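You operate a simulated robot arm through the tools that you are given. There is no shell and no other tool. Be economical: measure what you need, move in short steps, check, and stop when the job is done.

The job below is to be done with a simulated two-armed robot. You get a single attempt, and the scene is never put back.

Task
Fetch the white setting card from the top of the grey table and set it on the white board there. Take the yellow wire ring and put it on top of the bend roller on the top of the grey table. Take the block marked "2" from the top of the grey table and leave it on top of the cream paper roll. Pick up the grey hood with one hand, pass it to the other hand and put it on the top of the grey table. Close the top drawer of the blue cabinet. Take the blue wire end from the top of the wooden table and put it on top of the short lead there. Fetch the seal from the top of the white table and set it on top of the white filter there. Take the packing pad on the top of the black table and put it away in the grey bin on the wooden bench. Open the top black drawer, take the guide block on the top of the wooden table and put it away inside of the machine stand and shut the drawer again. Open the middle drawer of the blue cabinet, put the green adapter in the inside of the middle drawer of the blue cabinet, then shut the drawer. Do these in any order. Set down upright: grey hood, wire end, guide block, green adapter.

Only the result counts: the job must be done as asked and must still hold three seconds after the hand-in. Knocking over, shifting, dropping, spilling or breaking anything else fails it. A push-on lid holds only when it is set on centred and level and pressed home; a screw cap is set on level and turned clockwise until tight.

Robot
Two 7-joint arms with two-finger parallel grippers on one trunk, on a base that drives. Base frame: it is fixed to the floor where the robot stands at the start and does not move with it; the origin is under the middle of the robot, x ahead of it, y to its left, z up; the surface under the hand at the start is at about z = 80. Units: cm, rad, N and s.
The left shoulder is at the start at [2, 17, 127.8], the right one opposite. With the tool pointing down near the work surface each hand reaches from about 10 to 64 cm from the robot's upright axis, wherever it stands, measured 20 degrees to its own side. Places, roughly: bend roller [100, 75, 75]; block [75, 50, 75]; green adapter (4x4x6 cm) [-40, -210, 80]; grey bin on the wooden bench (30x21 cm) [-488, -522, 86]; grey hood (13x7x9 cm) [-190, -60, 90]; guide block [-50, -200, 75]; inside of the middle drawer of the blue cabinet [-200, -90, 50]; middle drawer of the blue cabinet [-200, -90, 60]; packing pad (6x13x5 cm) [-310, -880, 80]; paper roll (7x7x10 cm) [100, 50, 80]; seal (4x4x3 cm) [-460, -780, 80]; setting card [50, -25, 75]; short lead [-125, -250, 75]; top black drawer [270, -430, 50]; top black drawer of the machine stand [270, -430, 50]; top drawer of the blue cabinet [-190, -100, 70]; top of the grey table [70, -10, 80]; white board [75, 50, 75]; white filter [-425, -725, 75]; wire end [-100, -200, 75]; yellow wire ring [75, 25, 75]. Payload 3.8 kg a hand.
The TCP of each hand is the grasp point between the finger pads, 3 cm short of the fingertips. In the tool frame z runs along the fingers and y along their closing line. The gripper opens to 11 cm. The fingers are 2 cm wide and 1 cm thick; the gripper's body (4.8 by 11.2 cm) begins 5.5 cm behind the TCP.
Orientation is told as [roll, pitch, yaw] about the base's x, y, z axes, in that order, counted from this pose: with the fingers straight down and closing along the base's y, the tool's x points along the base's -x, its y along +y and its z along -z.

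Tools
- The arms move only by the tool servo_tool. It takes "left_deltas", "right_deltas" or both (then of equal length, played together; a hand with none holds still); each is a list of rows, each a list of 7 numbers: the turn, a rotation vector about the base's x, y, z in units of 180 degrees (1.0 is 180 degrees), then the shift along the base's x, y, z in units of 150 mm (1.0 is 150 mm), then the gripper command, from -1 (fully open) to 1 (shut), values between in proportion. In form: [[wx, wy, wz, dx, dy, dz, fingers], ...]. A call has 1 to 20 rows; each row is the pose to reach, as a shift and turn from the pose commanded when the call began. A call with a number of a shift or a turn outside -1 to 1 is refused whole. Rows are played at 5 a second. More than 5 cm and 0.15 rad between two rows, or a gripper value outside its range, and nothing of the call is played. Where a pose cannot be reached the arm comes as near as it can. A force on the tool above 40 N (or 10 N above the force at the start of the call, whichever is more), or a blocked arm, ends the call early, and 0.2 s more pass. The fingers move at their own pace (about 7.2 cm/s each) and stop on an object; they squeeze with about 34 N. The grip force told is the motor's: it shows also when the fingers shut on nothing. Time passes only in rows, and 0.2 s behind the last, so rows that repeat a pose let the fingers close. The reply holds the time, the measured pose of the TCP, the force on the tool along the base axes, the opening and the grip force, in the units named above and with some noise, with the torque about the TCP (base axes, N m) and any sound that the robot's microphone picked up, and new pictures: "views" is both (left out), scene, wrist or none (wrist: the cameras of the hands that moved).
- Cameras (640 x 400 px; columns grow to the right, rows downward): "scene" is now at [9.29, 0.97, 140.27]; the picture's right is [0.13, -0.99, 0.00], its down [-0.80, -0.11, -0.58] and it looks along [0.58, 0.08, -0.81] (base axes); focal length 236 px, centre (320, 200). "left" rides on the left gripper at [7.2, -1.7, -10.3] in its tool frame; the picture's right is [0.23, 0.97, 0.00], its down [-0.76, 0.18, -0.62] and it looks along [-0.61, 0.14, 0.78] (tool axes); focal length 222 px, centre (320, 200). "right" rides on the right gripper at [7.2, 1.7, -10.3] in its tool frame; the picture's right is [-0.23, 0.97, 0.00], its down [-0.76, -0.18, -0.62] and it looks along [-0.61, -0.14, 0.78] (tool axes); focal length 222 px, centre (320, 200). There is no depth. A picture from a camera that has moved, and an enlarged one, comes with that camera's place and axes in the base frame and with its lens.
- raise_lower(by): slides the trunk up (or, below 0, down) by that many cm; the arms and the scene camera ride with it, the base frame stays. It gives what a move gives, with no picture.
- steer(legs): drives the robot by 1 to 6 legs, each [ahead, turn to the left] in cm and rad, along the robot's own axes; the way and the turn of a leg run together, so that a leg with both is an arc; at most 150 cm and 3.142 rad a leg. The arms and the cameras ride along, it lands a little off, and it stops where it bumps. It gives what a move gives, and a new picture of the scene camera.
- pan_tilt(pan, tilt): turns the head with the scene camera to pan (to the left, within 1.396 rad either way) and tilt (down, from -0.506 to 1.204), counted from straight ahead of the robot. It gives what a move gives, and a new picture of the scene camera.
- zoom(camera, box): a new picture of the part [left, top, right, bottom] of that camera's present view, enlarged. No time passes.
- job_done(): hands the job in; it is judged then, once.

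Work in short steps. Places have to be worked out from the pictures, the camera data and where the tool is seen: move nearer, look again, correct. Check each grasp and each placing, and mend what went wrong. You have 567 turns and 360 pictures in all, those below and enlarged ones among them. Open the grippers and draw the arms clear of the work before you hand the job in, unless the task says otherwise; then end with one line.

The tools are called after "Emit:" by a JSON object that holds its "method" and its "body". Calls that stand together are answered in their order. servo_tool: Moves the arms, as the interface text tells. Its arguments: {"type":"object","properties":{"left_deltas":{"type":"array"},"right_deltas":{"type":"array"},"views":{"type":"string","enum":["both","scene","wrist","none"]}},"required":[]} The other tools are called the same way: raise_lower (by) slides the trunk up or down; steer (legs) drives the base; pan_tilt (pan, tilt) turns the head that bears the scene camera; zoom (camera, box) takes an enlarged picture of a part of a camera's view; job_done () hands the job in.

At the start:

```text
time_s: 0.0
left_tcp_pos: [38.8, 37.74, 102.99]
left_ee_rot: [0.001, 0.001, -0.003]
left_ft_force: [-0.2, -0.8, 0.7]
left_torque: [0.04, 0.01, 0.02]
left_grip_width: 11.01
left_finger_force: 0.1
right_tcp_pos: [48.57, -4.31, 110.06]
right_ee_rot: [0.0, -0.001, 0.0]
right_ft_force: [-0.4, 0.4, -0.1]
right_torque: [0.0, 0.01, 0.0]
right_grip_width: 11.02
right_finger_force: 0.1
trunk travel left (down, up): [-37.5, 19.5]
robot x, y, heading: [-0.19, 0.31, -0.002]
head pan, tilt: [0.131, 0.948]
```

scene: 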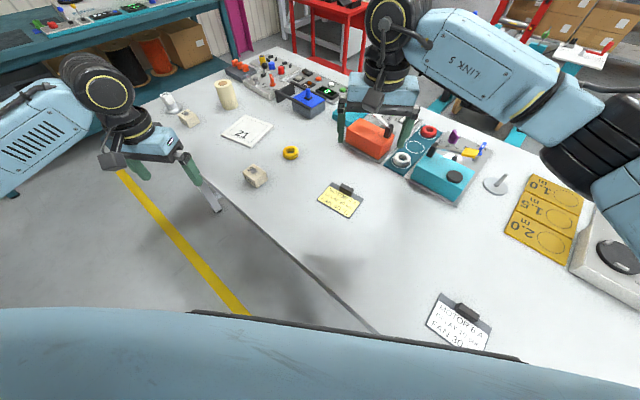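
right: 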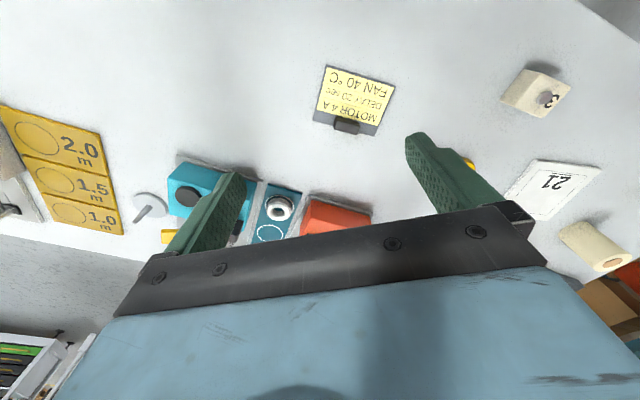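
left: 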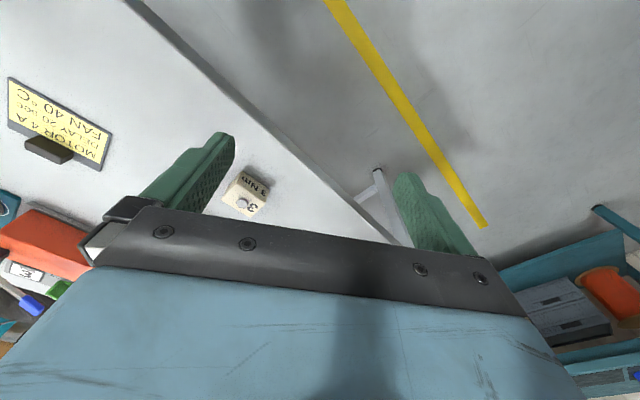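

I'll start by enlarging the scene view to identify the items on the grey table.

Emit:
{"method": "zoom", "body": {"camera": "scene", "box": [140, 50, 340, 175]}}

Emit:
{"method": "zoom", "body": {"camera": "scene", "box": [300, 150, 620, 350]}}

```text
3.20 times, centred on (240, 112) of scene
camera zoom: at [9.29, 0.97, 140.27], right [0.13, -0.99, 0.0], down [-0.8, -0.11, -0.58], along [0.58, 0.08, -0.81], focal length 757 px, centre (576, 480)
```

zoom: 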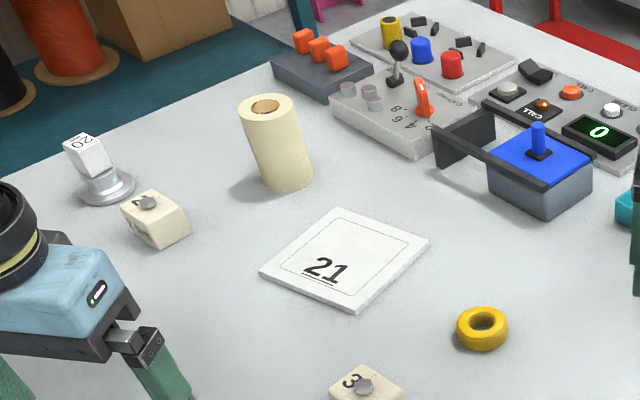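

```text
2.00 times, centred on (460, 250) of scene
camera zoom: at [9.29, 0.97, 140.27], right [0.13, -0.99, 0.0], down [-0.8, -0.11, -0.58], along [0.58, 0.08, -0.81], focal length 473 px, centre (40, 100)
```

zoom: 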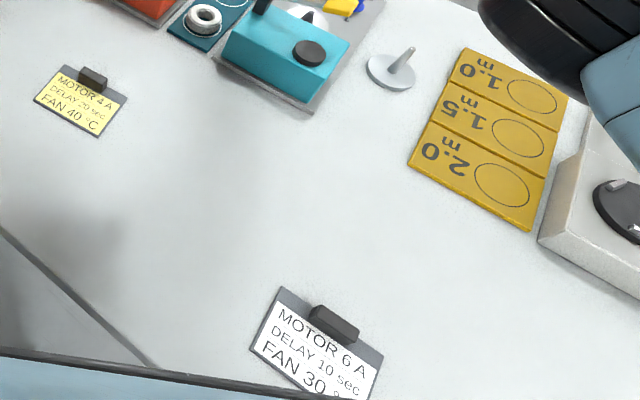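

The white setting card ("MOTOR 6 A…") lies near [22,-30] with a black tab running mostly along y; board "21" is near [82,40]. I move the right hand toward the card, turning it so that the fingers close across the tab.

Emit:
{"method": "servo_tool", "body": {"right_deltas": [[0, 0, 0.045, -0.2, -0.2, 0, -1], [0, 0, 0.09, -0.4, -0.4, 0, -1], [0, 0, 0.135, -0.6, -0.6, 0, -1], [0, 0, 0.18, -0.8, -0.8, 0, -1], [0, 0, 0.225, -1, -1, 0, -1], [0, 0, 0.27, -1, -1, 0, -1], [0, 0, 0.315, -1, -1, 0, -1], [0, 0, 0.36, -1, -1, 0, -1], [0, 0, 0.405, -1, -1, 0, -1]], "views": "none"}}

Emit:
{"method": "servo_tool", "body": {"right_deltas": [[0, 0, 0, -0.2, -0.2, -0.2, -1], [0, 0, 0, -0.4, -0.4, -0.4, -1], [0, 0, 0, -0.6, -0.6, -0.6, -1], [0, 0, 0, -0.6, -0.7, -0.7, -1]]}}

```text
time_s: 2.0
left_tcp_pos: [38.89, 37.68, 102.86]
left_ee_rot: [0.002, -0.001, -0.001]
left_ft_force: [0.8, 1.1, 0.8]
left_torque: [0.0, -0.06, 0.0]
left_grip_width: 11.01
left_finger_force: 0.0
right_tcp_pos: [33.3, -19.2, 110.22]
right_ee_rot: [-0.003, -0.001, 1.225]
right_ft_force: [0.1, 0.6, 0.0]
right_torque: [-0.01, 0.02, -0.02]
right_grip_width: 11.03
right_finger_force: 0.1
trunk travel left (down, up): [-37.5, 19.5]
robot x, y, heading: [-0.03, 0.35, -0.001]
head pan, tilt: [0.131, 0.948]
```

```text
refused: row 1 steps farther than a row can; nothing moved
```

The hand turned fine; I redo the descent with smaller steps.

Emit:
{"method": "servo_tool", "body": {"right_deltas": [[0, 0, 0, -0.18, -0.18, -0.18, -1], [0, 0, 0, -0.36, -0.36, -0.36, -1], [0, 0, 0, -0.5, -0.54, -0.54, -1], [0, 0, 0, -0.6, -0.7, -0.7, -1]]}}

```text
time_s: 3.0
left_tcp_pos: [38.85, 37.7, 102.81]
left_ee_rot: [0.001, -0.001, 0.0]
left_ft_force: [0.2, -0.9, -0.4]
left_torque: [-0.03, 0.03, -0.01]
left_grip_width: 11.02
left_finger_force: 0.0
right_tcp_pos: [24.54, -27.11, 98.31]
right_ee_rot: [-0.003, 0.001, 1.272]
right_ft_force: [0.1, 0.0, -0.1]
right_torque: [0.01, -0.01, -0.06]
right_grip_width: 10.99
right_finger_force: 0.0
right hand out of reach, approached as far as the arm can: row 1, 2, 3, 4
trunk travel left (down, up): [-37.5, 19.5]
robot x, y, heading: [0.04, 0.12, -0.004]
head pan, tilt: [0.131, 0.948]
camera scene: at [9.28, 1.08, 140.27], right [0.13, -0.99, 0.0], down [-0.8, -0.11, -0.58], along [0.58, 0.08, -0.81], focal length 236 px, centre (320, 200)
camera right: at [20.72, -33.43, 108.83], right [-0.86, 0.5, 0.0], down [0.39, 0.68, 0.62], along [0.32, 0.54, -0.78], focal length 222 px, centre (320, 200)
```

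scene: 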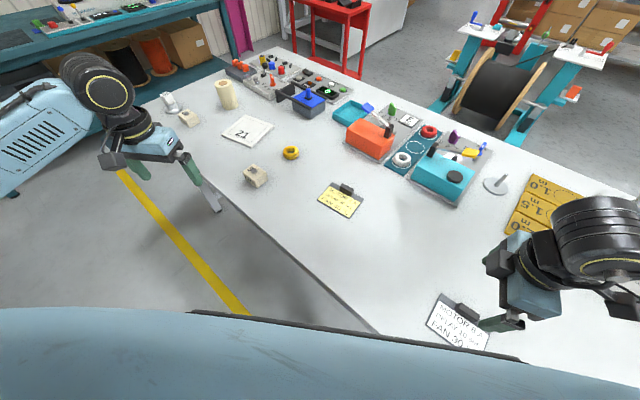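
right: 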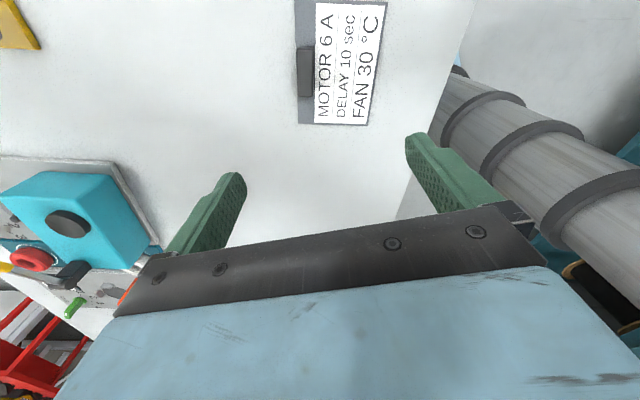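

The tab is at about [24.2,-30.6], aligned with the table edge (60°). I trim yaw to 60° and move above it.

Emit:
{"method": "servo_tool", "body": {"right_deltas": [[0, 0, -0.035, 0, -0.12, -0.2, -1], [0, 0, -0.07, -0.02, -0.23, -0.4, -1], [0, 0, -0.07, -0.02, -0.23, -0.6, -1]], "views": "wrist"}}

```text
time_s: 3.8
left_tcp_pos: [38.98, 37.62, 102.93]
left_ee_rot: [0.001, -0.002, -0.001]
left_ft_force: [0.4, 0.1, -0.1]
left_torque: [-0.03, -0.01, 0.01]
left_grip_width: 11.01
left_finger_force: 0.1
right_tcp_pos: [24.14, -30.92, 89.38]
right_ee_rot: [0.0, 0.0, 1.052]
right_ft_force: [-0.4, -1.0, 0.4]
right_torque: [0.01, 0.03, 0.04]
right_grip_width: 11.0
right_finger_force: 0.0
trunk travel left (down, up): [-37.5, 19.5]
robot x, y, heading: [-0.33, -0.31, 0.0]
head pan, tilt: [0.131, 0.948]
camera right: at [19.07, -36.31, 99.88], right [-0.73, 0.68, 0.0], down [0.53, 0.57, 0.62], along [0.42, 0.46, -0.78], focal length 222 px, centre (320, 200)
```

right: 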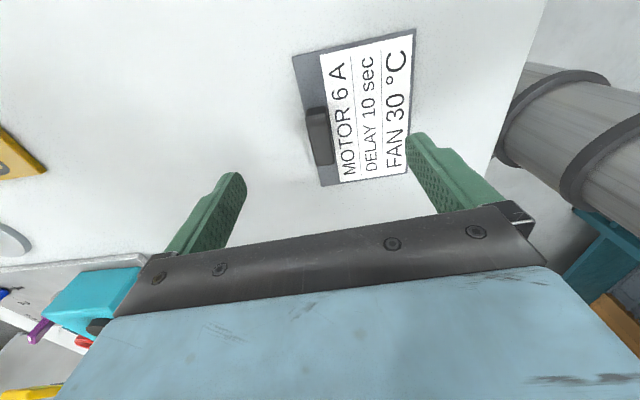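

The tab is centred under the fingers at [24.1,-30.7], angle ≈64°. I descend with +3° yaw to just above the card and look.

Emit:
{"method": "servo_tool", "body": {"right_deltas": [[0, 0, 0.017, 0, 0.01, -0.15, -1], [0, 0, 0.017, 0, 0.01, -0.3, -1]], "views": "wrist"}}

```text
time_s: 4.4
left_tcp_pos: [38.79, 37.62, 102.91]
left_ee_rot: [0.0, 0.001, 0.001]
left_ft_force: [-0.1, 0.2, 0.0]
left_torque: [-0.01, -0.01, -0.01]
left_grip_width: 11.01
left_finger_force: 0.1
right_tcp_pos: [24.26, -30.81, 85.03]
right_ee_rot: [0.0, 0.0, 1.107]
right_ft_force: [0.4, 0.2, 0.5]
right_torque: [0.02, -0.02, 0.02]
right_grip_width: 11.0
right_finger_force: 0.2
trunk travel left (down, up): [-37.5, 19.5]
robot x, y, heading: [-0.14, 0.1, -0.003]
head pan, tilt: [0.131, 0.948]
camera right: at [19.52, -36.45, 95.42], right [-0.77, 0.64, 0.0], down [0.5, 0.6, 0.62], along [0.4, 0.48, -0.78], focal length 222 px, centre (320, 200)
```

right: 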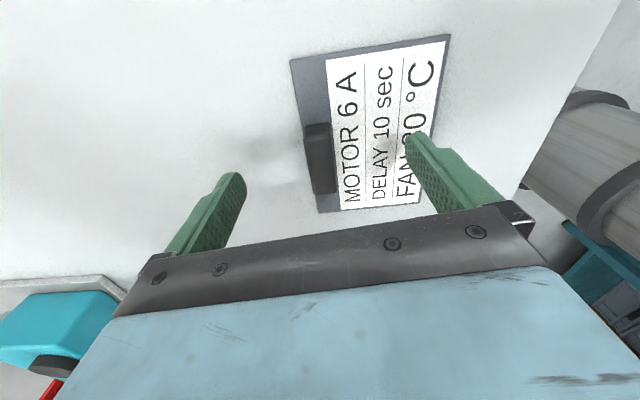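

Fingertips are level with the tab. Lower 1.3 cm and close.

Emit:
{"method": "servo_tool", "body": {"right_deltas": [[0, 0, 0, 0, 0, -0.045, -1], [0, 0, 0, 0, 0, -0.085, -1]], "views": "wrist"}}

```text
time_s: 5.0
left_tcp_pos: [38.86, 37.62, 102.91]
left_ee_rot: [0.002, 0.0, 0.0]
left_ft_force: [0.2, 0.3, 1.1]
left_torque: [0.01, -0.04, 0.01]
left_grip_width: 11.03
left_finger_force: 0.1
right_tcp_pos: [24.35, -30.63, 83.68]
right_ee_rot: [0.0, -0.001, 1.105]
right_ft_force: [0.3, 0.9, 0.1]
right_torque: [-0.02, -0.01, 0.02]
right_grip_width: 11.03
right_finger_force: 0.2
trunk travel left (down, up): [-37.5, 19.5]
robot x, y, heading: [0.35, -0.3, -0.003]
head pan, tilt: [0.131, 0.948]
camera right: at [19.56, -36.31, 94.11], right [-0.77, 0.64, 0.0], down [0.5, 0.6, 0.62], along [0.4, 0.48, -0.78], focal length 222 px, centre (320, 200)
```

right: 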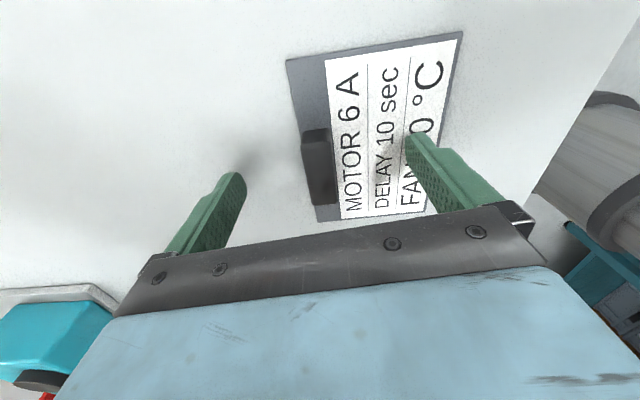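

Not touching yet; I lower 1 cm more watching force, then close.

Emit:
{"method": "servo_tool", "body": {"right_deltas": [[0, 0, 0, 0, 0, -0.035, -1], [0, 0, 0, 0, 0, -0.06, -1], [0, 0, 0, 0, 0, -0.06, 1], [0, 0, 0, 0, 0, -0.06, 1], [0, 0, 0, 0, 0, -0.06, 1], [0, 0, 0, 0, 0, -0.06, 1], [0, 0, 0, 0, 0, -0.06, 1]], "views": "wrist"}}

```text
time_s: 5.5
left_tcp_pos: [38.87, 37.6, 102.93]
left_ee_rot: [0.001, 0.0, 0.0]
left_ft_force: [-0.1, -0.3, 0.0]
left_torque: [0.03, -0.01, 0.0]
left_grip_width: 10.99
left_finger_force: 0.0
right_tcp_pos: [24.4, -30.64, 83.4]
right_ee_rot: [-0.001, 0.0, 1.104]
right_ft_force: [-2.1, -6.6, 24.6]
right_torque: [0.47, 1.39, 0.4]
right_grip_width: 11.01
right_finger_force: 0.1
trunk travel left (down, up): [-37.5, 19.5]
robot x, y, heading: [-0.14, -0.04, -0.001]
head pan, tilt: [0.131, 0.948]
stopped in row 2 (right hand): the force on the tool passed its limit at 50 N (the readings are from after the stop); the commanded pose is now the measured one
camera right: at [19.54, -36.25, 93.79], right [-0.77, 0.64, 0.0], down [0.5, 0.6, 0.62], along [0.4, 0.48, -0.78], focal length 222 px, centre (320, 200)
```

right: 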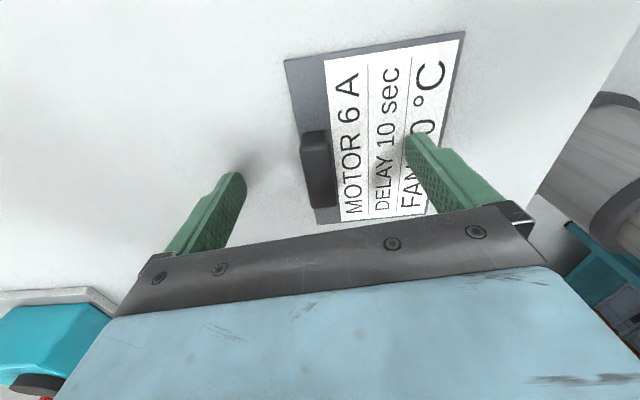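

Finger touched the card surface (z≈80.4). I raise slightly and close on the tab.

Emit:
{"method": "servo_tool", "body": {"right_deltas": [[0, 0, 0, 0, 0, 0.02, -1], [0, 0, 0, 0, 0, 0.02, 1], [0, 0, 0, 0, 0, 0.02, 1], [0, 0, 0, 0, 0, 0.02, 1], [0, 0, 0, 0, 0, 0.02, 1], [0, 0, 0, 0, 0, 0.02, 1], [0, 0, 0, 0, 0, 0.02, 1], [0, 0, 0, 0, 0, 0.25, 1], [0, 0, 0, 0, 0, 0.5, 1]], "views": "wrist"}}

```text
time_s: 7.5
left_tcp_pos: [38.96, 37.53, 102.84]
left_ee_rot: [0.0, 0.0, -0.001]
left_ft_force: [-0.4, -0.5, 1.2]
left_torque: [0.0, -0.05, -0.04]
left_grip_width: 11.02
left_finger_force: 0.0
right_tcp_pos: [24.35, -30.61, 90.75]
right_ee_rot: [0.0, 0.001, 1.107]
right_ft_force: [0.3, 0.0, -0.3]
right_torque: [-0.01, 0.02, -0.01]
right_grip_width: 0.0
right_finger_force: 33.9
trunk travel left (down, up): [-37.5, 19.5]
robot x, y, heading: [-0.07, 0.02, 0.003]
head pan, tilt: [0.131, 0.948]
camera right: at [19.59, -36.18, 101.21], right [-0.77, 0.64, 0.0], down [0.5, 0.6, 0.62], along [0.4, 0.48, -0.78], focal length 222 px, centre (320, 200)
```

right: 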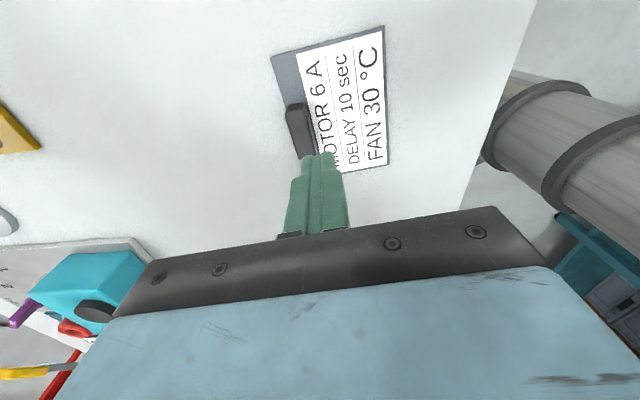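

The grip slipped over the tab, and the card shifted slightly. Let me look closely at the tab's shape.

Emit:
{"method": "zoom", "body": {"camera": "right", "box": [240, 10, 440, 190]}}

Emit:
{"method": "zoom", "body": {"camera": "scene", "box": [300, 160, 540, 360]}}

```text
2.22 times, centred on (340, 100) of right
camera zoom: at [19.59, -36.18, 101.21], right [-0.77, 0.64, 0.0], down [0.5, 0.6, 0.62], along [0.4, 0.48, -0.78], focal length 494 px, centre (276, 422)
```

zoom: 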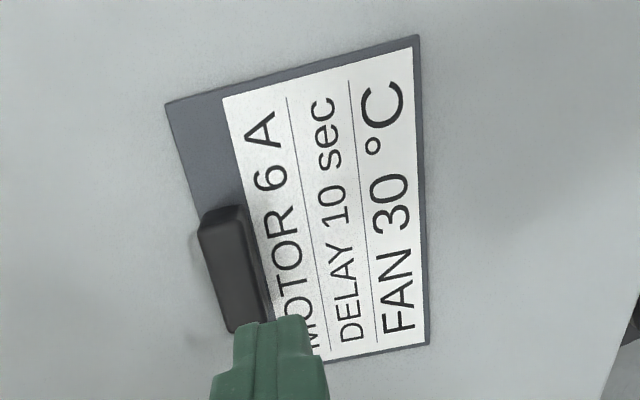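

```text
2.00 times, centred on (420, 260) of scene
camera zoom: at [9.28, 0.99, 140.27], right [0.13, -0.99, 0.0], down [-0.8, -0.11, -0.58], along [0.58, 0.08, -0.81], focal length 473 px, centre (120, 80)
```

zoom: 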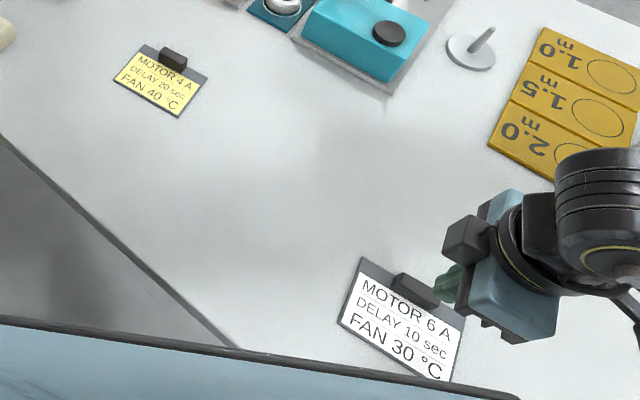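

The tab now sits near [25.9,-31.4]. I re-centre with open fingers, then descend again to just above contact and look before closing.

Emit:
{"method": "servo_tool", "body": {"right_deltas": [[0, 0, 0.02, 0.1, -0.05, 0, -1], [0, 0, 0.02, 0.1, -0.05, 0, -1], [0, 0, 0.02, 0.1, -0.05, -0.15, -1], [0, 0, 0.02, 0.1, -0.05, -0.3, -1], [0, 0, 0.02, 0.1, -0.05, -0.45, -1]], "views": "wrist"}}

```text
time_s: 8.7
left_tcp_pos: [38.99, 37.54, 102.77]
left_ee_rot: [0.0, -0.001, -0.001]
left_ft_force: [-0.7, -0.2, 0.3]
left_torque: [0.0, 0.03, 0.01]
left_grip_width: 11.01
left_finger_force: 0.0
right_tcp_pos: [25.84, -31.4, 83.98]
right_ee_rot: [0.001, 0.0, 1.167]
right_ft_force: [0.2, 0.1, -1.1]
right_torque: [-0.01, -0.02, -0.01]
right_grip_width: 10.98
right_finger_force: 0.1
right hand out of reach, approached as far as the arm can: row 1, 2
trunk travel left (down, up): [-37.5, 19.5]
robot x, y, heading: [-0.13, -0.0, 0.0]
head pan, tilt: [0.131, 0.948]
camera right: at [21.4, -37.34, 94.39], right [-0.81, 0.59, 0.0], down [0.46, 0.63, 0.62], along [0.37, 0.5, -0.78], focal length 222 px, centre (320, 200)
```

right: 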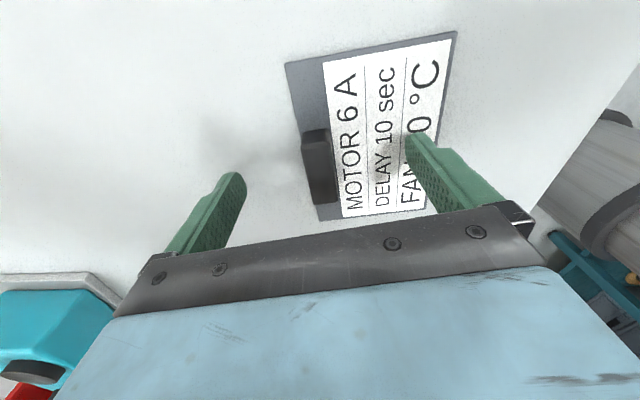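

Centred. I lower 0.5 cm and close part-way to see the contact.

Emit:
{"method": "servo_tool", "body": {"right_deltas": [[0, 0, 0, 0, 0, -0.03, -1], [0, 0, 0, 0, 0, -0.03, 0.45], [0, 0, 0, 0, 0, -0.03, 0.45], [0, 0, 0, 0, 0, -0.03, 0.45]], "views": "wrist"}}

```text
time_s: 9.7
left_tcp_pos: [38.85, 37.6, 102.91]
left_ee_rot: [0.001, 0.0, 0.001]
left_ft_force: [-0.6, -0.4, -0.3]
left_torque: [-0.04, -0.01, -0.03]
left_grip_width: 11.02
left_finger_force: 0.0
right_tcp_pos: [25.72, -31.42, 83.57]
right_ee_rot: [-0.001, 0.001, 1.168]
right_ft_force: [-0.2, 0.3, 0.7]
right_torque: [0.01, 0.0, 0.0]
right_grip_width: 3.03
right_finger_force: 0.0
trunk travel left (down, up): [-37.5, 19.5]
robot x, y, heading: [0.09, -0.18, -0.007]
head pan, tilt: [0.131, 0.948]
camera right: at [21.38, -37.31, 94.03], right [-0.81, 0.59, 0.0], down [0.46, 0.63, 0.62], along [0.37, 0.5, -0.78], focal length 222 px, centre (320, 200)
```

right: 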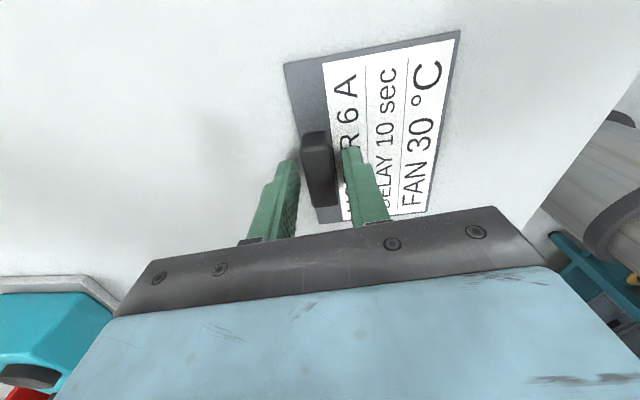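

The tab is between the fingers. Close fully and check the width.

Emit:
{"method": "servo_tool", "body": {"right_deltas": [[0, 0, 0, 0, 0, 0, 0.8], [0, 0, 0, 0, 0, 0, 1], [0, 0, 0, 0, 0, 0, 1]], "views": "wrist"}}

```text
time_s: 10.5
left_tcp_pos: [39.0, 37.38, 102.92]
left_ee_rot: [0.001, -0.001, 0.0]
left_ft_force: [-0.7, -0.3, 0.6]
left_torque: [0.02, 0.0, 0.02]
left_grip_width: 11.02
left_finger_force: 0.0
right_tcp_pos: [25.82, -31.3, 83.52]
right_ee_rot: [-0.001, 0.0, 1.168]
right_ft_force: [-0.4, 0.3, 0.7]
right_torque: [-0.04, 0.04, -0.01]
right_grip_width: 1.69
right_finger_force: 33.6
trunk travel left (down, up): [-37.5, 19.5]
robot x, y, heading: [0.09, 0.09, 0.004]
head pan, tilt: [0.131, 0.948]
camera right: at [21.39, -37.32, 94.03], right [-0.81, 0.59, 0.0], down [0.46, 0.63, 0.62], along [0.37, 0.5, -0.78], focal length 222 px, centre (320, 200)
```

right: 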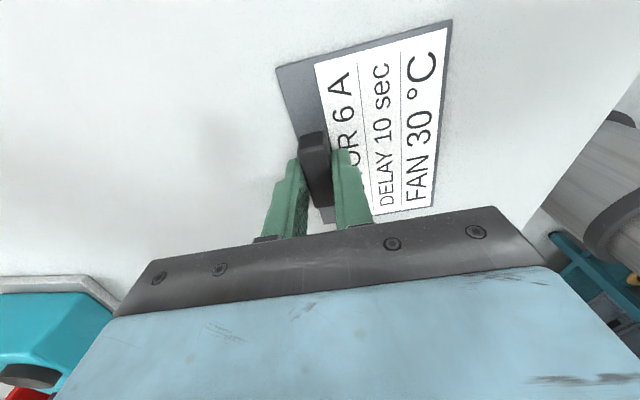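

Gripped at 1.69 cm. I lift slowly and check.

Emit:
{"method": "servo_tool", "body": {"right_deltas": [[0, 0, 0, 0, 0, 0.02, 1], [0, 0, 0, 0, 0, 0.05, 1], [0, 0, 0, 0, 0, 0.1, 1], [0, 0, 0, 0, 0, 0.16, 1]], "views": "wrist"}}

```text
time_s: 11.5
left_tcp_pos: [38.84, 37.57, 102.8]
left_ee_rot: [-0.001, 0.001, -0.001]
left_ft_force: [-0.4, -0.5, -0.7]
left_torque: [-0.02, -0.03, 0.03]
left_grip_width: 11.01
left_finger_force: 0.0
right_tcp_pos: [25.83, -31.43, 85.95]
right_ee_rot: [0.0, 0.0, 1.168]
right_ft_force: [0.2, 0.4, -0.7]
right_torque: [0.01, -0.03, 0.04]
right_grip_width: 1.7
right_finger_force: 33.9
trunk travel left (down, up): [-37.5, 19.5]
robot x, y, heading: [0.05, 0.32, 0.003]
head pan, tilt: [0.131, 0.948]
camera right: at [21.37, -37.35, 96.35], right [-0.81, 0.59, 0.0], down [0.46, 0.63, 0.62], along [0.37, 0.5, -0.78], focal length 222 px, centre (320, 200)
```

right: 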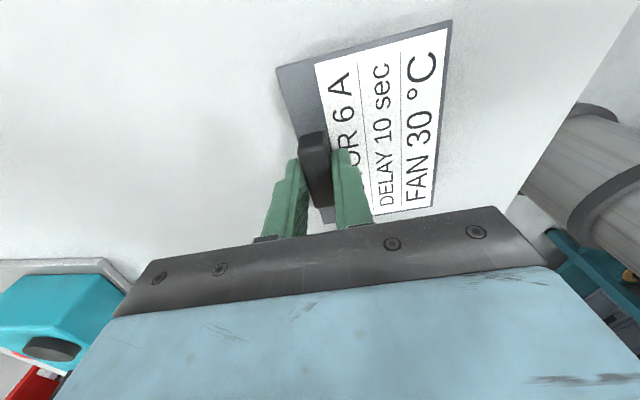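

The card is lifted cleanly. I raise it to about z=100 and then drive along the table edge toward the board end, facing the table squarely (heading −30°).

Emit:
{"method": "servo_tool", "body": {"right_deltas": [[0, 0, 0, 0, 0, 0.3, 1], [0, 0, 0, 0, 0, 0.6, 1], [0, 0, 0, 0, 0, 0.95, 1]], "views": "none"}}

Emit:
{"method": "steer", "body": {"legs": [[-8, 0], [0, 1.05], [80, 0], [0, -1.57]]}}

```text
refused: row 3 steps farther than a row can; nothing moved
```

```text
time_s: 22.9
left_tcp_pos: [85.07, 81.26, 102.94]
left_ee_rot: [0.002, 0.0, -0.541]
left_ft_force: [0.9, 0.5, -0.3]
left_torque: [-0.04, -0.04, 0.0]
left_grip_width: 11.01
left_finger_force: 0.1
right_tcp_pos: [38.34, 28.91, 85.92]
right_ee_rot: [0.0, 0.002, 0.628]
right_ft_force: [0.4, -0.3, -1.3]
right_torque: [0.02, 0.01, 0.02]
right_grip_width: 1.71
right_finger_force: 34.0
trunk travel left (down, up): [-37.5, 19.5]
robot x, y, heading: [32.12, 69.13, -0.544]
head pan, tilt: [0.131, 0.948]
camera scene: at [40.76, 65.1, 140.27], right [-0.4, -0.92, 0.0], down [-0.74, 0.32, -0.58], along [0.54, -0.23, -0.81], focal length 236 px, centre (320, 200)
```

scene: 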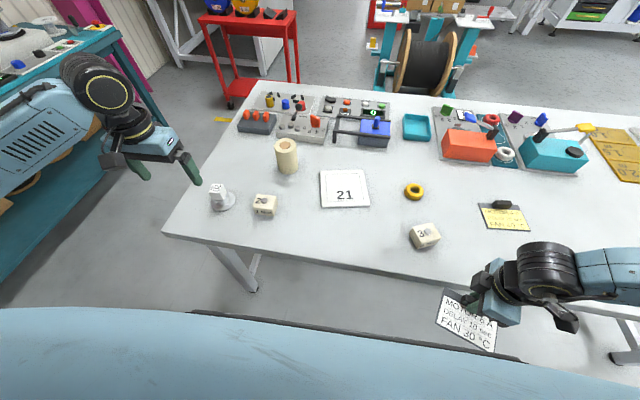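

The drive worked, though the card was still low; nothing appears disturbed. I now raise the card, turning it toward the board's orientation.

Emit:
{"method": "servo_tool", "body": {"right_deltas": [[0, 0, 0, 0, 0, 0.3, 1], [0, 0, -0.04, 0, 0, 0.6, 1], [0, 0, -0.08, 0, 0, 0.9, 1], [0, 0, -0.12, 0.1, 0, 1, 1], [0, 0, -0.16, 0.3, 0, 1, 1], [0, 0, -0.2, 0.5, 0, 1, 1], [0, 0, -0.24, 0.7, 0, 1, 1], [0, 0, -0.28, 0.9, 0, 1, 1], [0, 0, -0.328, 1, 0, 1, 1]], "views": "none"}}

Emit:
{"method": "steer", "body": {"legs": [[9, 0]]}}

```text
time_s: 24.9
left_tcp_pos: [85.13, 81.19, 102.92]
left_ee_rot: [-0.001, -0.001, -0.541]
left_ft_force: [0.5, -0.3, 0.4]
left_torque: [0.0, 0.0, 0.01]
left_grip_width: 11.01
left_finger_force: 0.0
right_tcp_pos: [53.3, 29.09, 100.9]
right_ee_rot: [0.0, 0.0, -0.407]
right_ft_force: [-0.8, 0.7, -1.2]
right_torque: [-0.02, -0.01, -0.01]
right_grip_width: 1.71
right_finger_force: 34.4
trunk travel left (down, up): [-37.5, 19.5]
robot x, y, heading: [32.32, 69.03, -0.542]
head pan, tilt: [0.131, 0.948]
```

```text
time_s: 26.0
left_tcp_pos: [92.73, 76.78, 102.78]
left_ee_rot: [0.0, 0.002, -0.539]
left_ft_force: [0.2, -0.4, 0.3]
left_torque: [0.01, 0.02, 0.04]
left_grip_width: 11.0
left_finger_force: 0.0
right_tcp_pos: [60.98, 24.37, 100.88]
right_ee_rot: [0.0, 0.001, -0.402]
right_ft_force: [0.6, 0.4, -1.4]
right_torque: [-0.04, -0.01, -0.03]
right_grip_width: 1.73
right_finger_force: 33.7
trunk travel left (down, up): [-37.5, 19.5]
robot x, y, heading: [39.79, 64.31, -0.54]
head pan, tilt: [0.131, 0.948]
camera scene: at [48.56, 60.47, 140.26], right [-0.4, -0.92, 0.0], down [-0.75, 0.32, -0.58], along [0.54, -0.23, -0.81], focal length 236 px, centre (320, 200)
```

scene: 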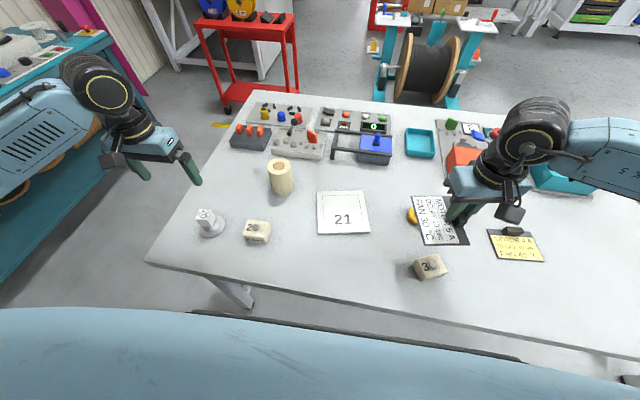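

I move the card over toward the board, then check alignment from the pictures.

Emit:
{"method": "servo_tool", "body": {"right_deltas": [[0, 0, 0, 0.28, 0.14, -0.04, 1], [0, 0, 0, 0.56, 0.28, -0.1, 1], [0, 0, 0, 0.84, 0.42, -0.15, 1], [0, 0, 0, 1, 0.54, -0.2, 1]], "views": "none"}}

Emit:
{"method": "servo_tool", "body": {"right_deltas": [[0, 0, 0, 0.19, 0.1, -0.1, 1], [0, 0, 0, 0.38, 0.19, -0.3, 1], [0, 0, 0, 0.38, 0.19, -0.4, 1]]}}

```text
time_s: 27.0
left_tcp_pos: [92.73, 76.81, 102.9]
left_ee_rot: [0.0, 0.0, -0.539]
left_ft_force: [0.1, -0.7, -0.3]
left_torque: [0.01, -0.02, 0.01]
left_grip_width: 10.98
left_finger_force: 0.1
right_tcp_pos: [76.15, 32.46, 97.81]
right_ee_rot: [-0.001, 0.0, -0.401]
right_ft_force: [0.5, -0.6, -0.4]
right_torque: [-0.06, -0.03, -0.01]
right_grip_width: 1.69
right_finger_force: 34.1
trunk travel left (down, up): [-37.5, 19.5]
robot x, y, heading: [39.6, 64.68, -0.543]
head pan, tilt: [0.131, 0.948]
```

```text
time_s: 27.8
left_tcp_pos: [92.76, 76.82, 102.88]
left_ee_rot: [0.0, 0.0, -0.54]
left_ft_force: [0.6, 0.4, 0.8]
left_torque: [0.02, -0.01, 0.0]
left_grip_width: 11.02
left_finger_force: 0.1
right_tcp_pos: [81.58, 35.4, 91.95]
right_ee_rot: [0.0, 0.0, -0.401]
right_ft_force: [0.8, 0.2, -0.7]
right_torque: [-0.02, -0.02, 0.01]
right_grip_width: 1.71
right_finger_force: 34.1
trunk travel left (down, up): [-37.5, 19.5]
robot x, y, heading: [39.72, 64.44, -0.541]
head pan, tilt: [0.131, 0.948]
camera scene: at [48.46, 60.5, 140.27], right [-0.4, -0.92, 0.0], down [-0.75, 0.32, -0.58], along [0.54, -0.23, -0.81], focal length 236 px, centre (320, 200)
camera right: at [75.61, 39.77, 102.45], right [0.59, 0.81, 0.0], down [0.63, -0.46, 0.62], along [0.5, -0.37, -0.78], focal length 222 px, centre (320, 200)
```

scene: 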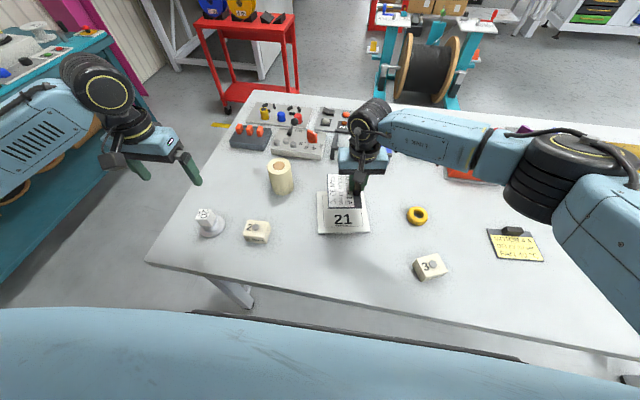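
right: 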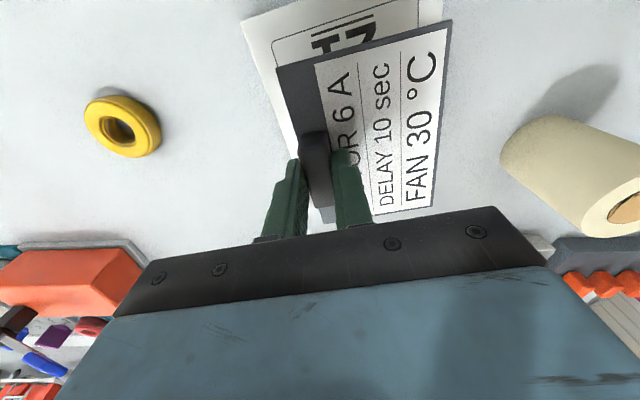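

The card centre is at [83.1,38.5] and the board centre at [81.7,39.2], orientations match. I shift and lower.

Emit:
{"method": "servo_tool", "body": {"right_deltas": [[0, 0, 0, -0.09, 0.05, -0.1, 1], [0, 0, 0, -0.09, 0.05, -0.25, 1], [0, 0, 0, -0.09, 0.05, -0.38, 1]]}}

```text
time_s: 28.6
left_tcp_pos: [92.62, 76.73, 102.97]
left_ee_rot: [0.002, 0.001, -0.539]
left_ft_force: [0.1, 0.7, -0.5]
left_torque: [0.03, 0.01, -0.01]
left_grip_width: 11.0
left_finger_force: 0.1
right_tcp_pos: [80.24, 36.18, 86.32]
right_ee_rot: [0.0, 0.001, -0.401]
right_ft_force: [-0.7, 1.0, -1.3]
right_torque: [-0.01, 0.03, -0.01]
right_grip_width: 1.69
right_finger_force: 33.7
trunk travel left (down, up): [-37.5, 19.5]
robot x, y, heading: [39.84, 64.87, -0.537]
head pan, tilt: [0.131, 0.948]
camera scene: at [48.46, 60.51, 140.27], right [-0.4, -0.92, 0.0], down [-0.75, 0.32, -0.58], along [0.54, -0.23, -0.81], focal length 236 px, centre (320, 200)
camera right: at [74.23, 40.58, 96.74], right [0.59, 0.81, 0.0], down [0.63, -0.46, 0.62], along [0.5, -0.37, -0.78], focal length 222 px, centre (320, 200)
```

scene: 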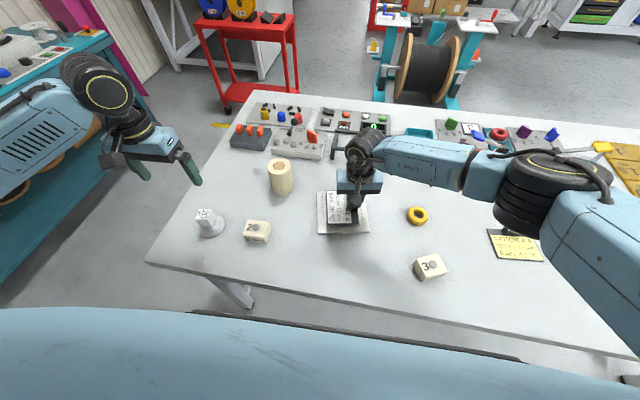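
right: 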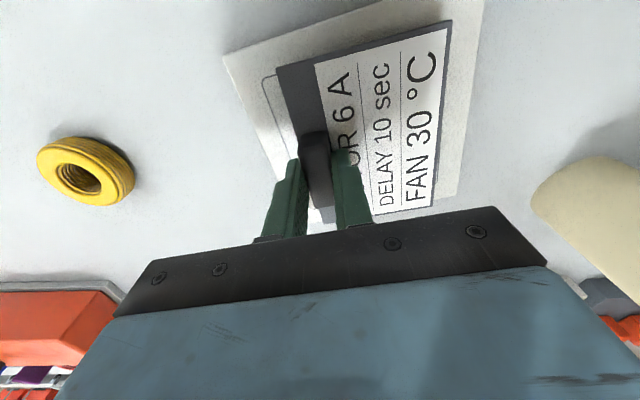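

Well aligned. I lower slowly to contact (expected TCP ≈84.4–84.8).

Emit:
{"method": "servo_tool", "body": {"right_deltas": [[0, 0, 0, 0, 0, -0.04, 1], [0, 0, 0, 0, 0, -0.07, 1], [0, 0, 0, 0, 0, -0.1, 1], [0, 0, 0, 0, 0, -0.115, 1], [0, 0, 0, 0, 0, -0.13, 1]], "views": "wrist"}}

```text
time_s: 29.8
left_tcp_pos: [92.59, 76.82, 103.12]
left_ee_rot: [0.001, -0.003, -0.541]
left_ft_force: [0.1, -0.2, -0.7]
left_torque: [0.02, 0.05, 0.01]
left_grip_width: 11.0
left_finger_force: 0.0
right_tcp_pos: [80.31, 36.07, 84.57]
right_ee_rot: [-0.001, -0.001, -0.401]
right_ft_force: [-3.2, -0.4, 17.6]
right_torque: [0.28, 0.58, 0.03]
right_grip_width: 1.72
right_finger_force: 33.6
trunk travel left (down, up): [-37.5, 19.5]
robot x, y, heading: [40.13, 64.78, -0.538]
head pan, tilt: [0.131, 0.948]
camera right: at [74.27, 40.58, 95.01], right [0.59, 0.81, 0.0], down [0.63, -0.46, 0.62], along [0.5, -0.37, -0.78], focal length 222 px, centre (320, 200)
```

right: 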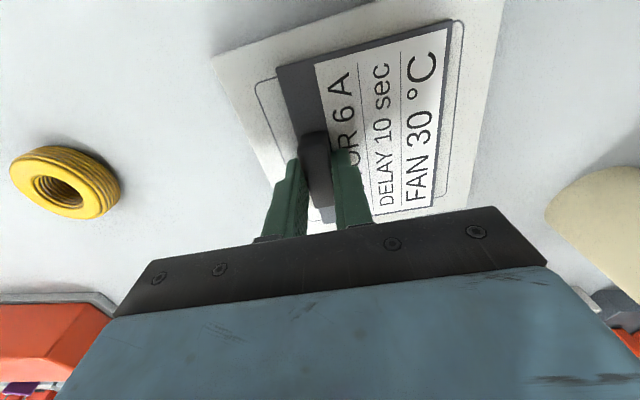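

Contact with the board (17 N), card inside the outline. I open and rise.

Emit:
{"method": "servo_tool", "body": {"right_deltas": [[0, 0, 0, 0, 0, 0, 0.3], [0, 0, 0, 0, 0, 0, 0.0], [0, 0, 0, 0, 0, 0.2, 0.0], [0, 0, 0, 0, 0, 0.5, -0.2], [0, 0, 0, 0, 0, 0.8, -0.2]], "views": "wrist"}}

```text
time_s: 31.0
left_tcp_pos: [92.64, 76.79, 103.0]
left_ee_rot: [-0.002, 0.001, -0.539]
left_ft_force: [0.5, -0.1, -0.3]
left_torque: [-0.02, 0.01, 0.03]
left_grip_width: 10.98
left_finger_force: 0.1
right_tcp_pos: [80.3, 36.31, 96.19]
right_ee_rot: [-0.001, 0.0, -0.399]
right_ft_force: [-0.3, 0.5, -0.3]
right_torque: [-0.02, -0.02, 0.0]
right_grip_width: 6.6
right_finger_force: 0.1
trunk travel left (down, up): [-37.5, 19.5]
robot x, y, heading: [40.1, 64.57, -0.538]
head pan, tilt: [0.131, 0.948]
camera right: at [74.29, 40.73, 106.74], right [0.59, 0.81, 0.0], down [0.63, -0.46, 0.62], along [0.5, -0.37, -0.78], focal length 222 px, centre (320, 200)
```

right: 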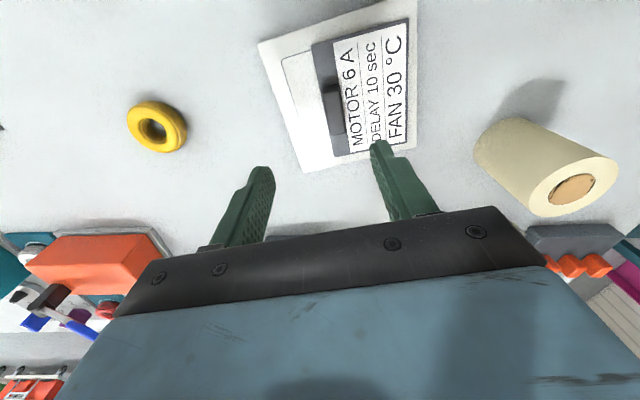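

The card rests on the board. Next I move the right hand over the yellow ring ([70.7,19.9]) and the left hand over block "2" (≈[83,64]).

Emit:
{"method": "servo_tool", "body": {"right_deltas": [[0, 0, 0, -0.15, -0.27, 0, -0.2], [0, 0, 0, -0.3, -0.54, 0, -0.2], [0, 0, 0, -0.45, -0.8, 0, -0.2], [0, 0, 0, -0.6, -1, 0, -0.2]], "left_deltas": [[0, 0, 0, -0.15, -0.2, 0, -0.5], [0, 0, 0, -0.3, -0.4, 0, -0.5], [0, 0, 0, -0.45, -0.6, -0.1, -0.5], [0, 0, 0, -0.64, -0.8, -0.2, -0.5]]}}

```text
time_s: 32.0
left_tcp_pos: [83.01, 64.96, 99.88]
left_ee_rot: [0.002, 0.0, -0.537]
left_ft_force: [-0.6, -0.2, 0.2]
left_torque: [0.03, -0.06, 0.0]
left_grip_width: 8.26
left_finger_force: 0.1
right_tcp_pos: [71.41, 21.0, 96.38]
right_ee_rot: [0.001, 0.0, -0.399]
right_ft_force: [-0.9, -0.1, 0.6]
right_torque: [0.02, -0.01, -0.03]
right_grip_width: 6.6
right_finger_force: 0.0
trunk travel left (down, up): [-37.5, 19.5]
robot x, y, heading: [40.11, 64.24, -0.537]
head pan, tilt: [0.131, 0.948]
camera scene: at [48.38, 60.41, 140.27], right [-0.4, -0.92, 0.0], down [-0.74, 0.32, -0.58], along [0.54, -0.23, -0.81], focal length 236 px, centre (320, 200)
camera right: at [65.3, 25.39, 106.84], right [0.59, 0.81, 0.0], down [0.63, -0.46, 0.62], along [0.5, -0.37, -0.78], focal length 222 px, centre (320, 200)
camera left: at [75.98, 67.16, 110.41], right [0.3, 0.95, 0.0], down [0.74, -0.24, 0.62], along [0.59, -0.19, -0.78], focal length 222 px, centre (320, 200)
```

scene: 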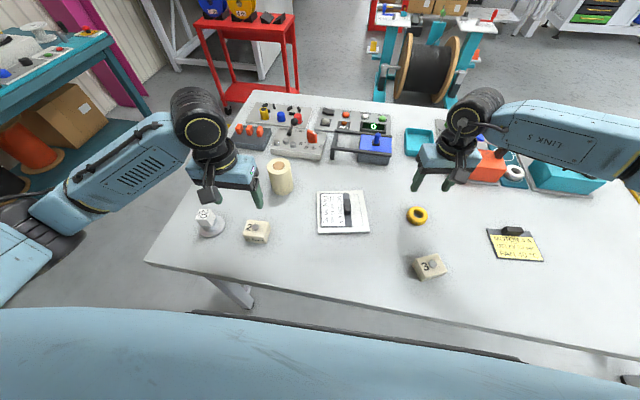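
right: 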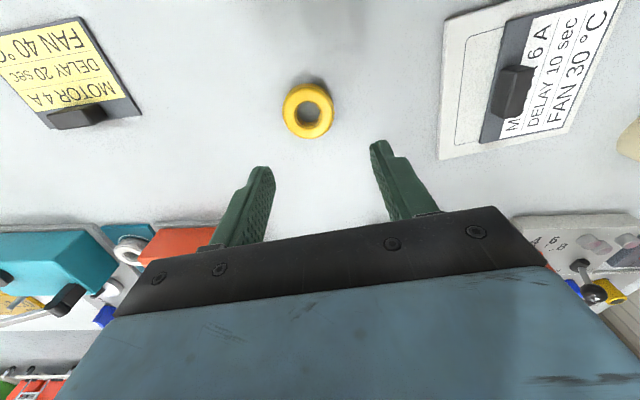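
left: 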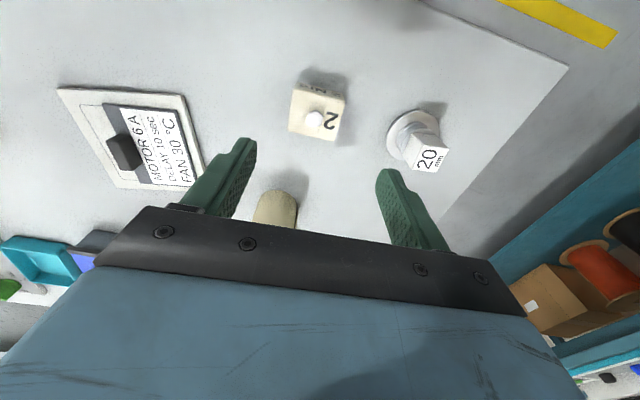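

Ring at [70.5,19.7]; I zoom on block "2" and on the bend roller for geometry.

Emit:
{"method": "zoom", "body": {"camera": "left", "box": [260, 60, 480, 200]}}

Emit:
{"method": "zoom", "body": {"camera": "scene", "box": [180, 140, 320, 250]}}

```text
2.86 times, centred on (370, 130) of left
camera zoom: at [75.98, 67.16, 110.41], right [0.3, 0.95, 0.0], down [0.74, -0.24, 0.62], along [0.59, -0.19, -0.78], focal length 635 px, centre (177, 400)
```

zoom: 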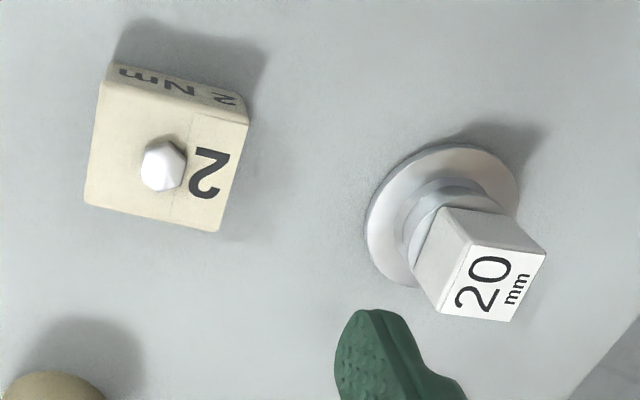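

```text
3.64 times, centred on (250, 195) of scene
camera zoom: at [48.38, 60.41, 140.27], right [-0.4, -0.92, 0.0], down [-0.74, 0.32, -0.58], along [0.54, -0.23, -0.81], focal length 860 px, centre (574, 218)
```

zoom: 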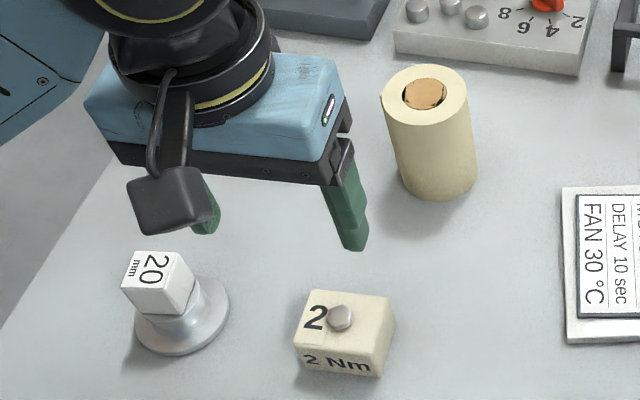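

Block "2" is about 6×4.4 cm centred [84.1,64.0]; the roller has a square cap on which the ring will sit. Both hands descend part-way over their objects.

Emit:
{"method": "servo_tool", "body": {"right_deltas": [[0, 0, 0, -0.06, -0.087, -0.2, -0.4], [0, 0, 0, -0.06, -0.087, -0.45, -0.4], [0, 0, 0, -0.06, -0.087, -0.55, -0.4]], "left_deltas": [[0, 0, 0.017, 0.073, -0.064, -0.2, -0.5], [0, 0, 0.017, 0.073, -0.064, -0.45, -0.5], [0, 0, 0.017, 0.073, -0.064, -0.6, -0.5]], "views": "wrist"}}

```text
time_s: 32.8
left_tcp_pos: [84.12, 63.91, 90.83]
left_ee_rot: [0.002, 0.0, -0.485]
left_ft_force: [0.2, 0.4, -0.2]
left_torque: [0.0, -0.01, 0.01]
left_grip_width: 8.25
left_finger_force: 0.1
right_tcp_pos: [70.54, 19.58, 87.93]
right_ee_rot: [0.0, 0.001, -0.4]
right_ft_force: [-0.2, 0.2, -0.4]
right_torque: [0.0, 0.01, 0.0]
right_grip_width: 7.7
right_finger_force: 0.0
trunk travel left (down, up): [-37.5, 19.5]
robot x, y, heading: [39.88, 64.58, -0.539]
head pan, tilt: [0.131, 0.948]
camera right: at [64.48, 24.1, 98.36], right [0.59, 0.81, 0.0], down [0.63, -0.46, 0.62], along [0.5, -0.37, -0.78], focal length 222 px, centre (320, 200)
camera left: at [77.0, 65.88, 101.24], right [0.25, 0.97, 0.0], down [0.76, -0.2, 0.62], along [0.6, -0.16, -0.78], focal length 222 px, centre (320, 200)
```

right: 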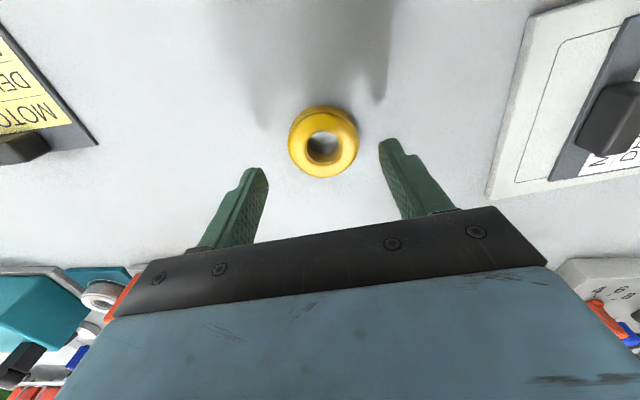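
left: 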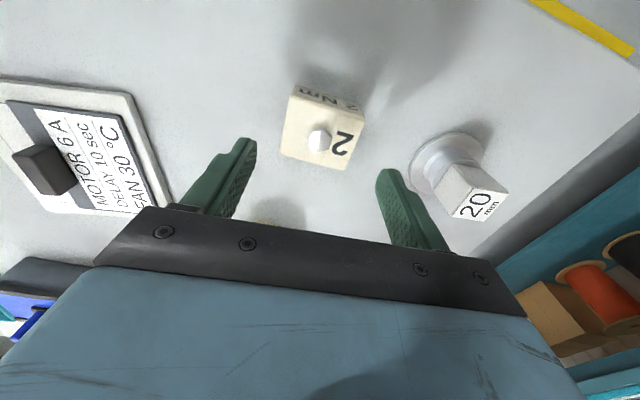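

Both centred. I descend and close both hands.

Emit:
{"method": "servo_tool", "body": {"right_deltas": [[0, 0, 0, 0, 0.01, -0.12, -0.4], [0, 0, 0, 0, 0.01, -0.22, -0.4], [0, 0, 0, 0, 0.01, -0.295, -0.4], [0, 0, 0, 0, 0.01, -0.295, 1], [0, 0, 0, 0, 0.01, -0.295, 1], [0, 0, 0, 0, 0.01, -0.295, 1]], "left_deltas": [[0, 0, -0.01, -0.02, 0.01, -0.2, -0.5], [0, 0, -0.01, -0.02, 0.01, -0.38, -0.5], [0, 0, -0.01, -0.02, 0.01, -0.468, -0.5], [0, 0, -0.01, -0.02, 0.01, -0.468, 1], [0, 0, -0.01, -0.02, 0.01, -0.468, 1], [0, 0, -0.01, -0.02, 0.01, -0.468, 1]], "views": "wrist"}}

```text
time_s: 34.2
left_tcp_pos: [83.86, 64.07, 83.88]
left_ee_rot: [0.0, 0.0, -0.516]
left_ft_force: [-0.4, 0.0, -0.1]
left_torque: [0.01, -0.05, -0.03]
left_grip_width: 5.98
left_finger_force: 34.2
right_tcp_pos: [70.59, 19.89, 83.68]
right_ee_rot: [0.0, 0.0, -0.402]
right_ft_force: [0.6, -0.2, 0.3]
right_torque: [0.03, -0.01, -0.02]
right_grip_width: 5.67
right_finger_force: 34.3
trunk travel left (down, up): [-37.5, 19.5]
robot x, y, heading: [39.82, 63.96, -0.538]
head pan, tilt: [0.131, 0.948]
camera right: at [64.51, 24.34, 94.08], right [0.59, 0.81, 0.0], down [0.63, -0.46, 0.62], along [0.5, -0.37, -0.78], focal length 222 px, centre (320, 200)
camera left: at [76.87, 66.18, 94.27], right [0.28, 0.96, 0.0], down [0.75, -0.22, 0.62], along [0.6, -0.18, -0.78], focal length 222 px, centre (320, 200)
```

right: 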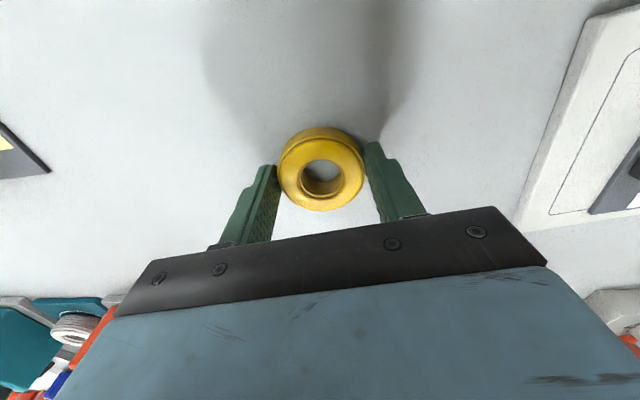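
left: 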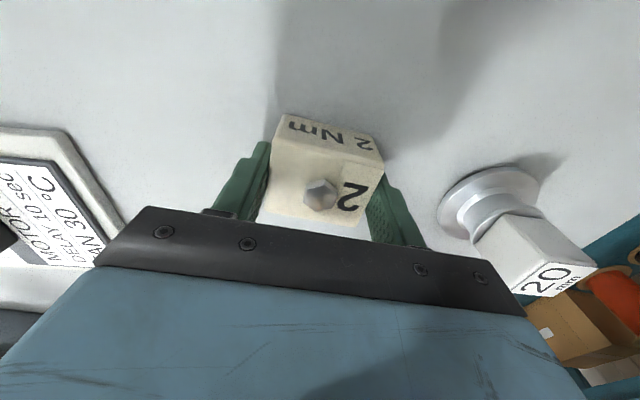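

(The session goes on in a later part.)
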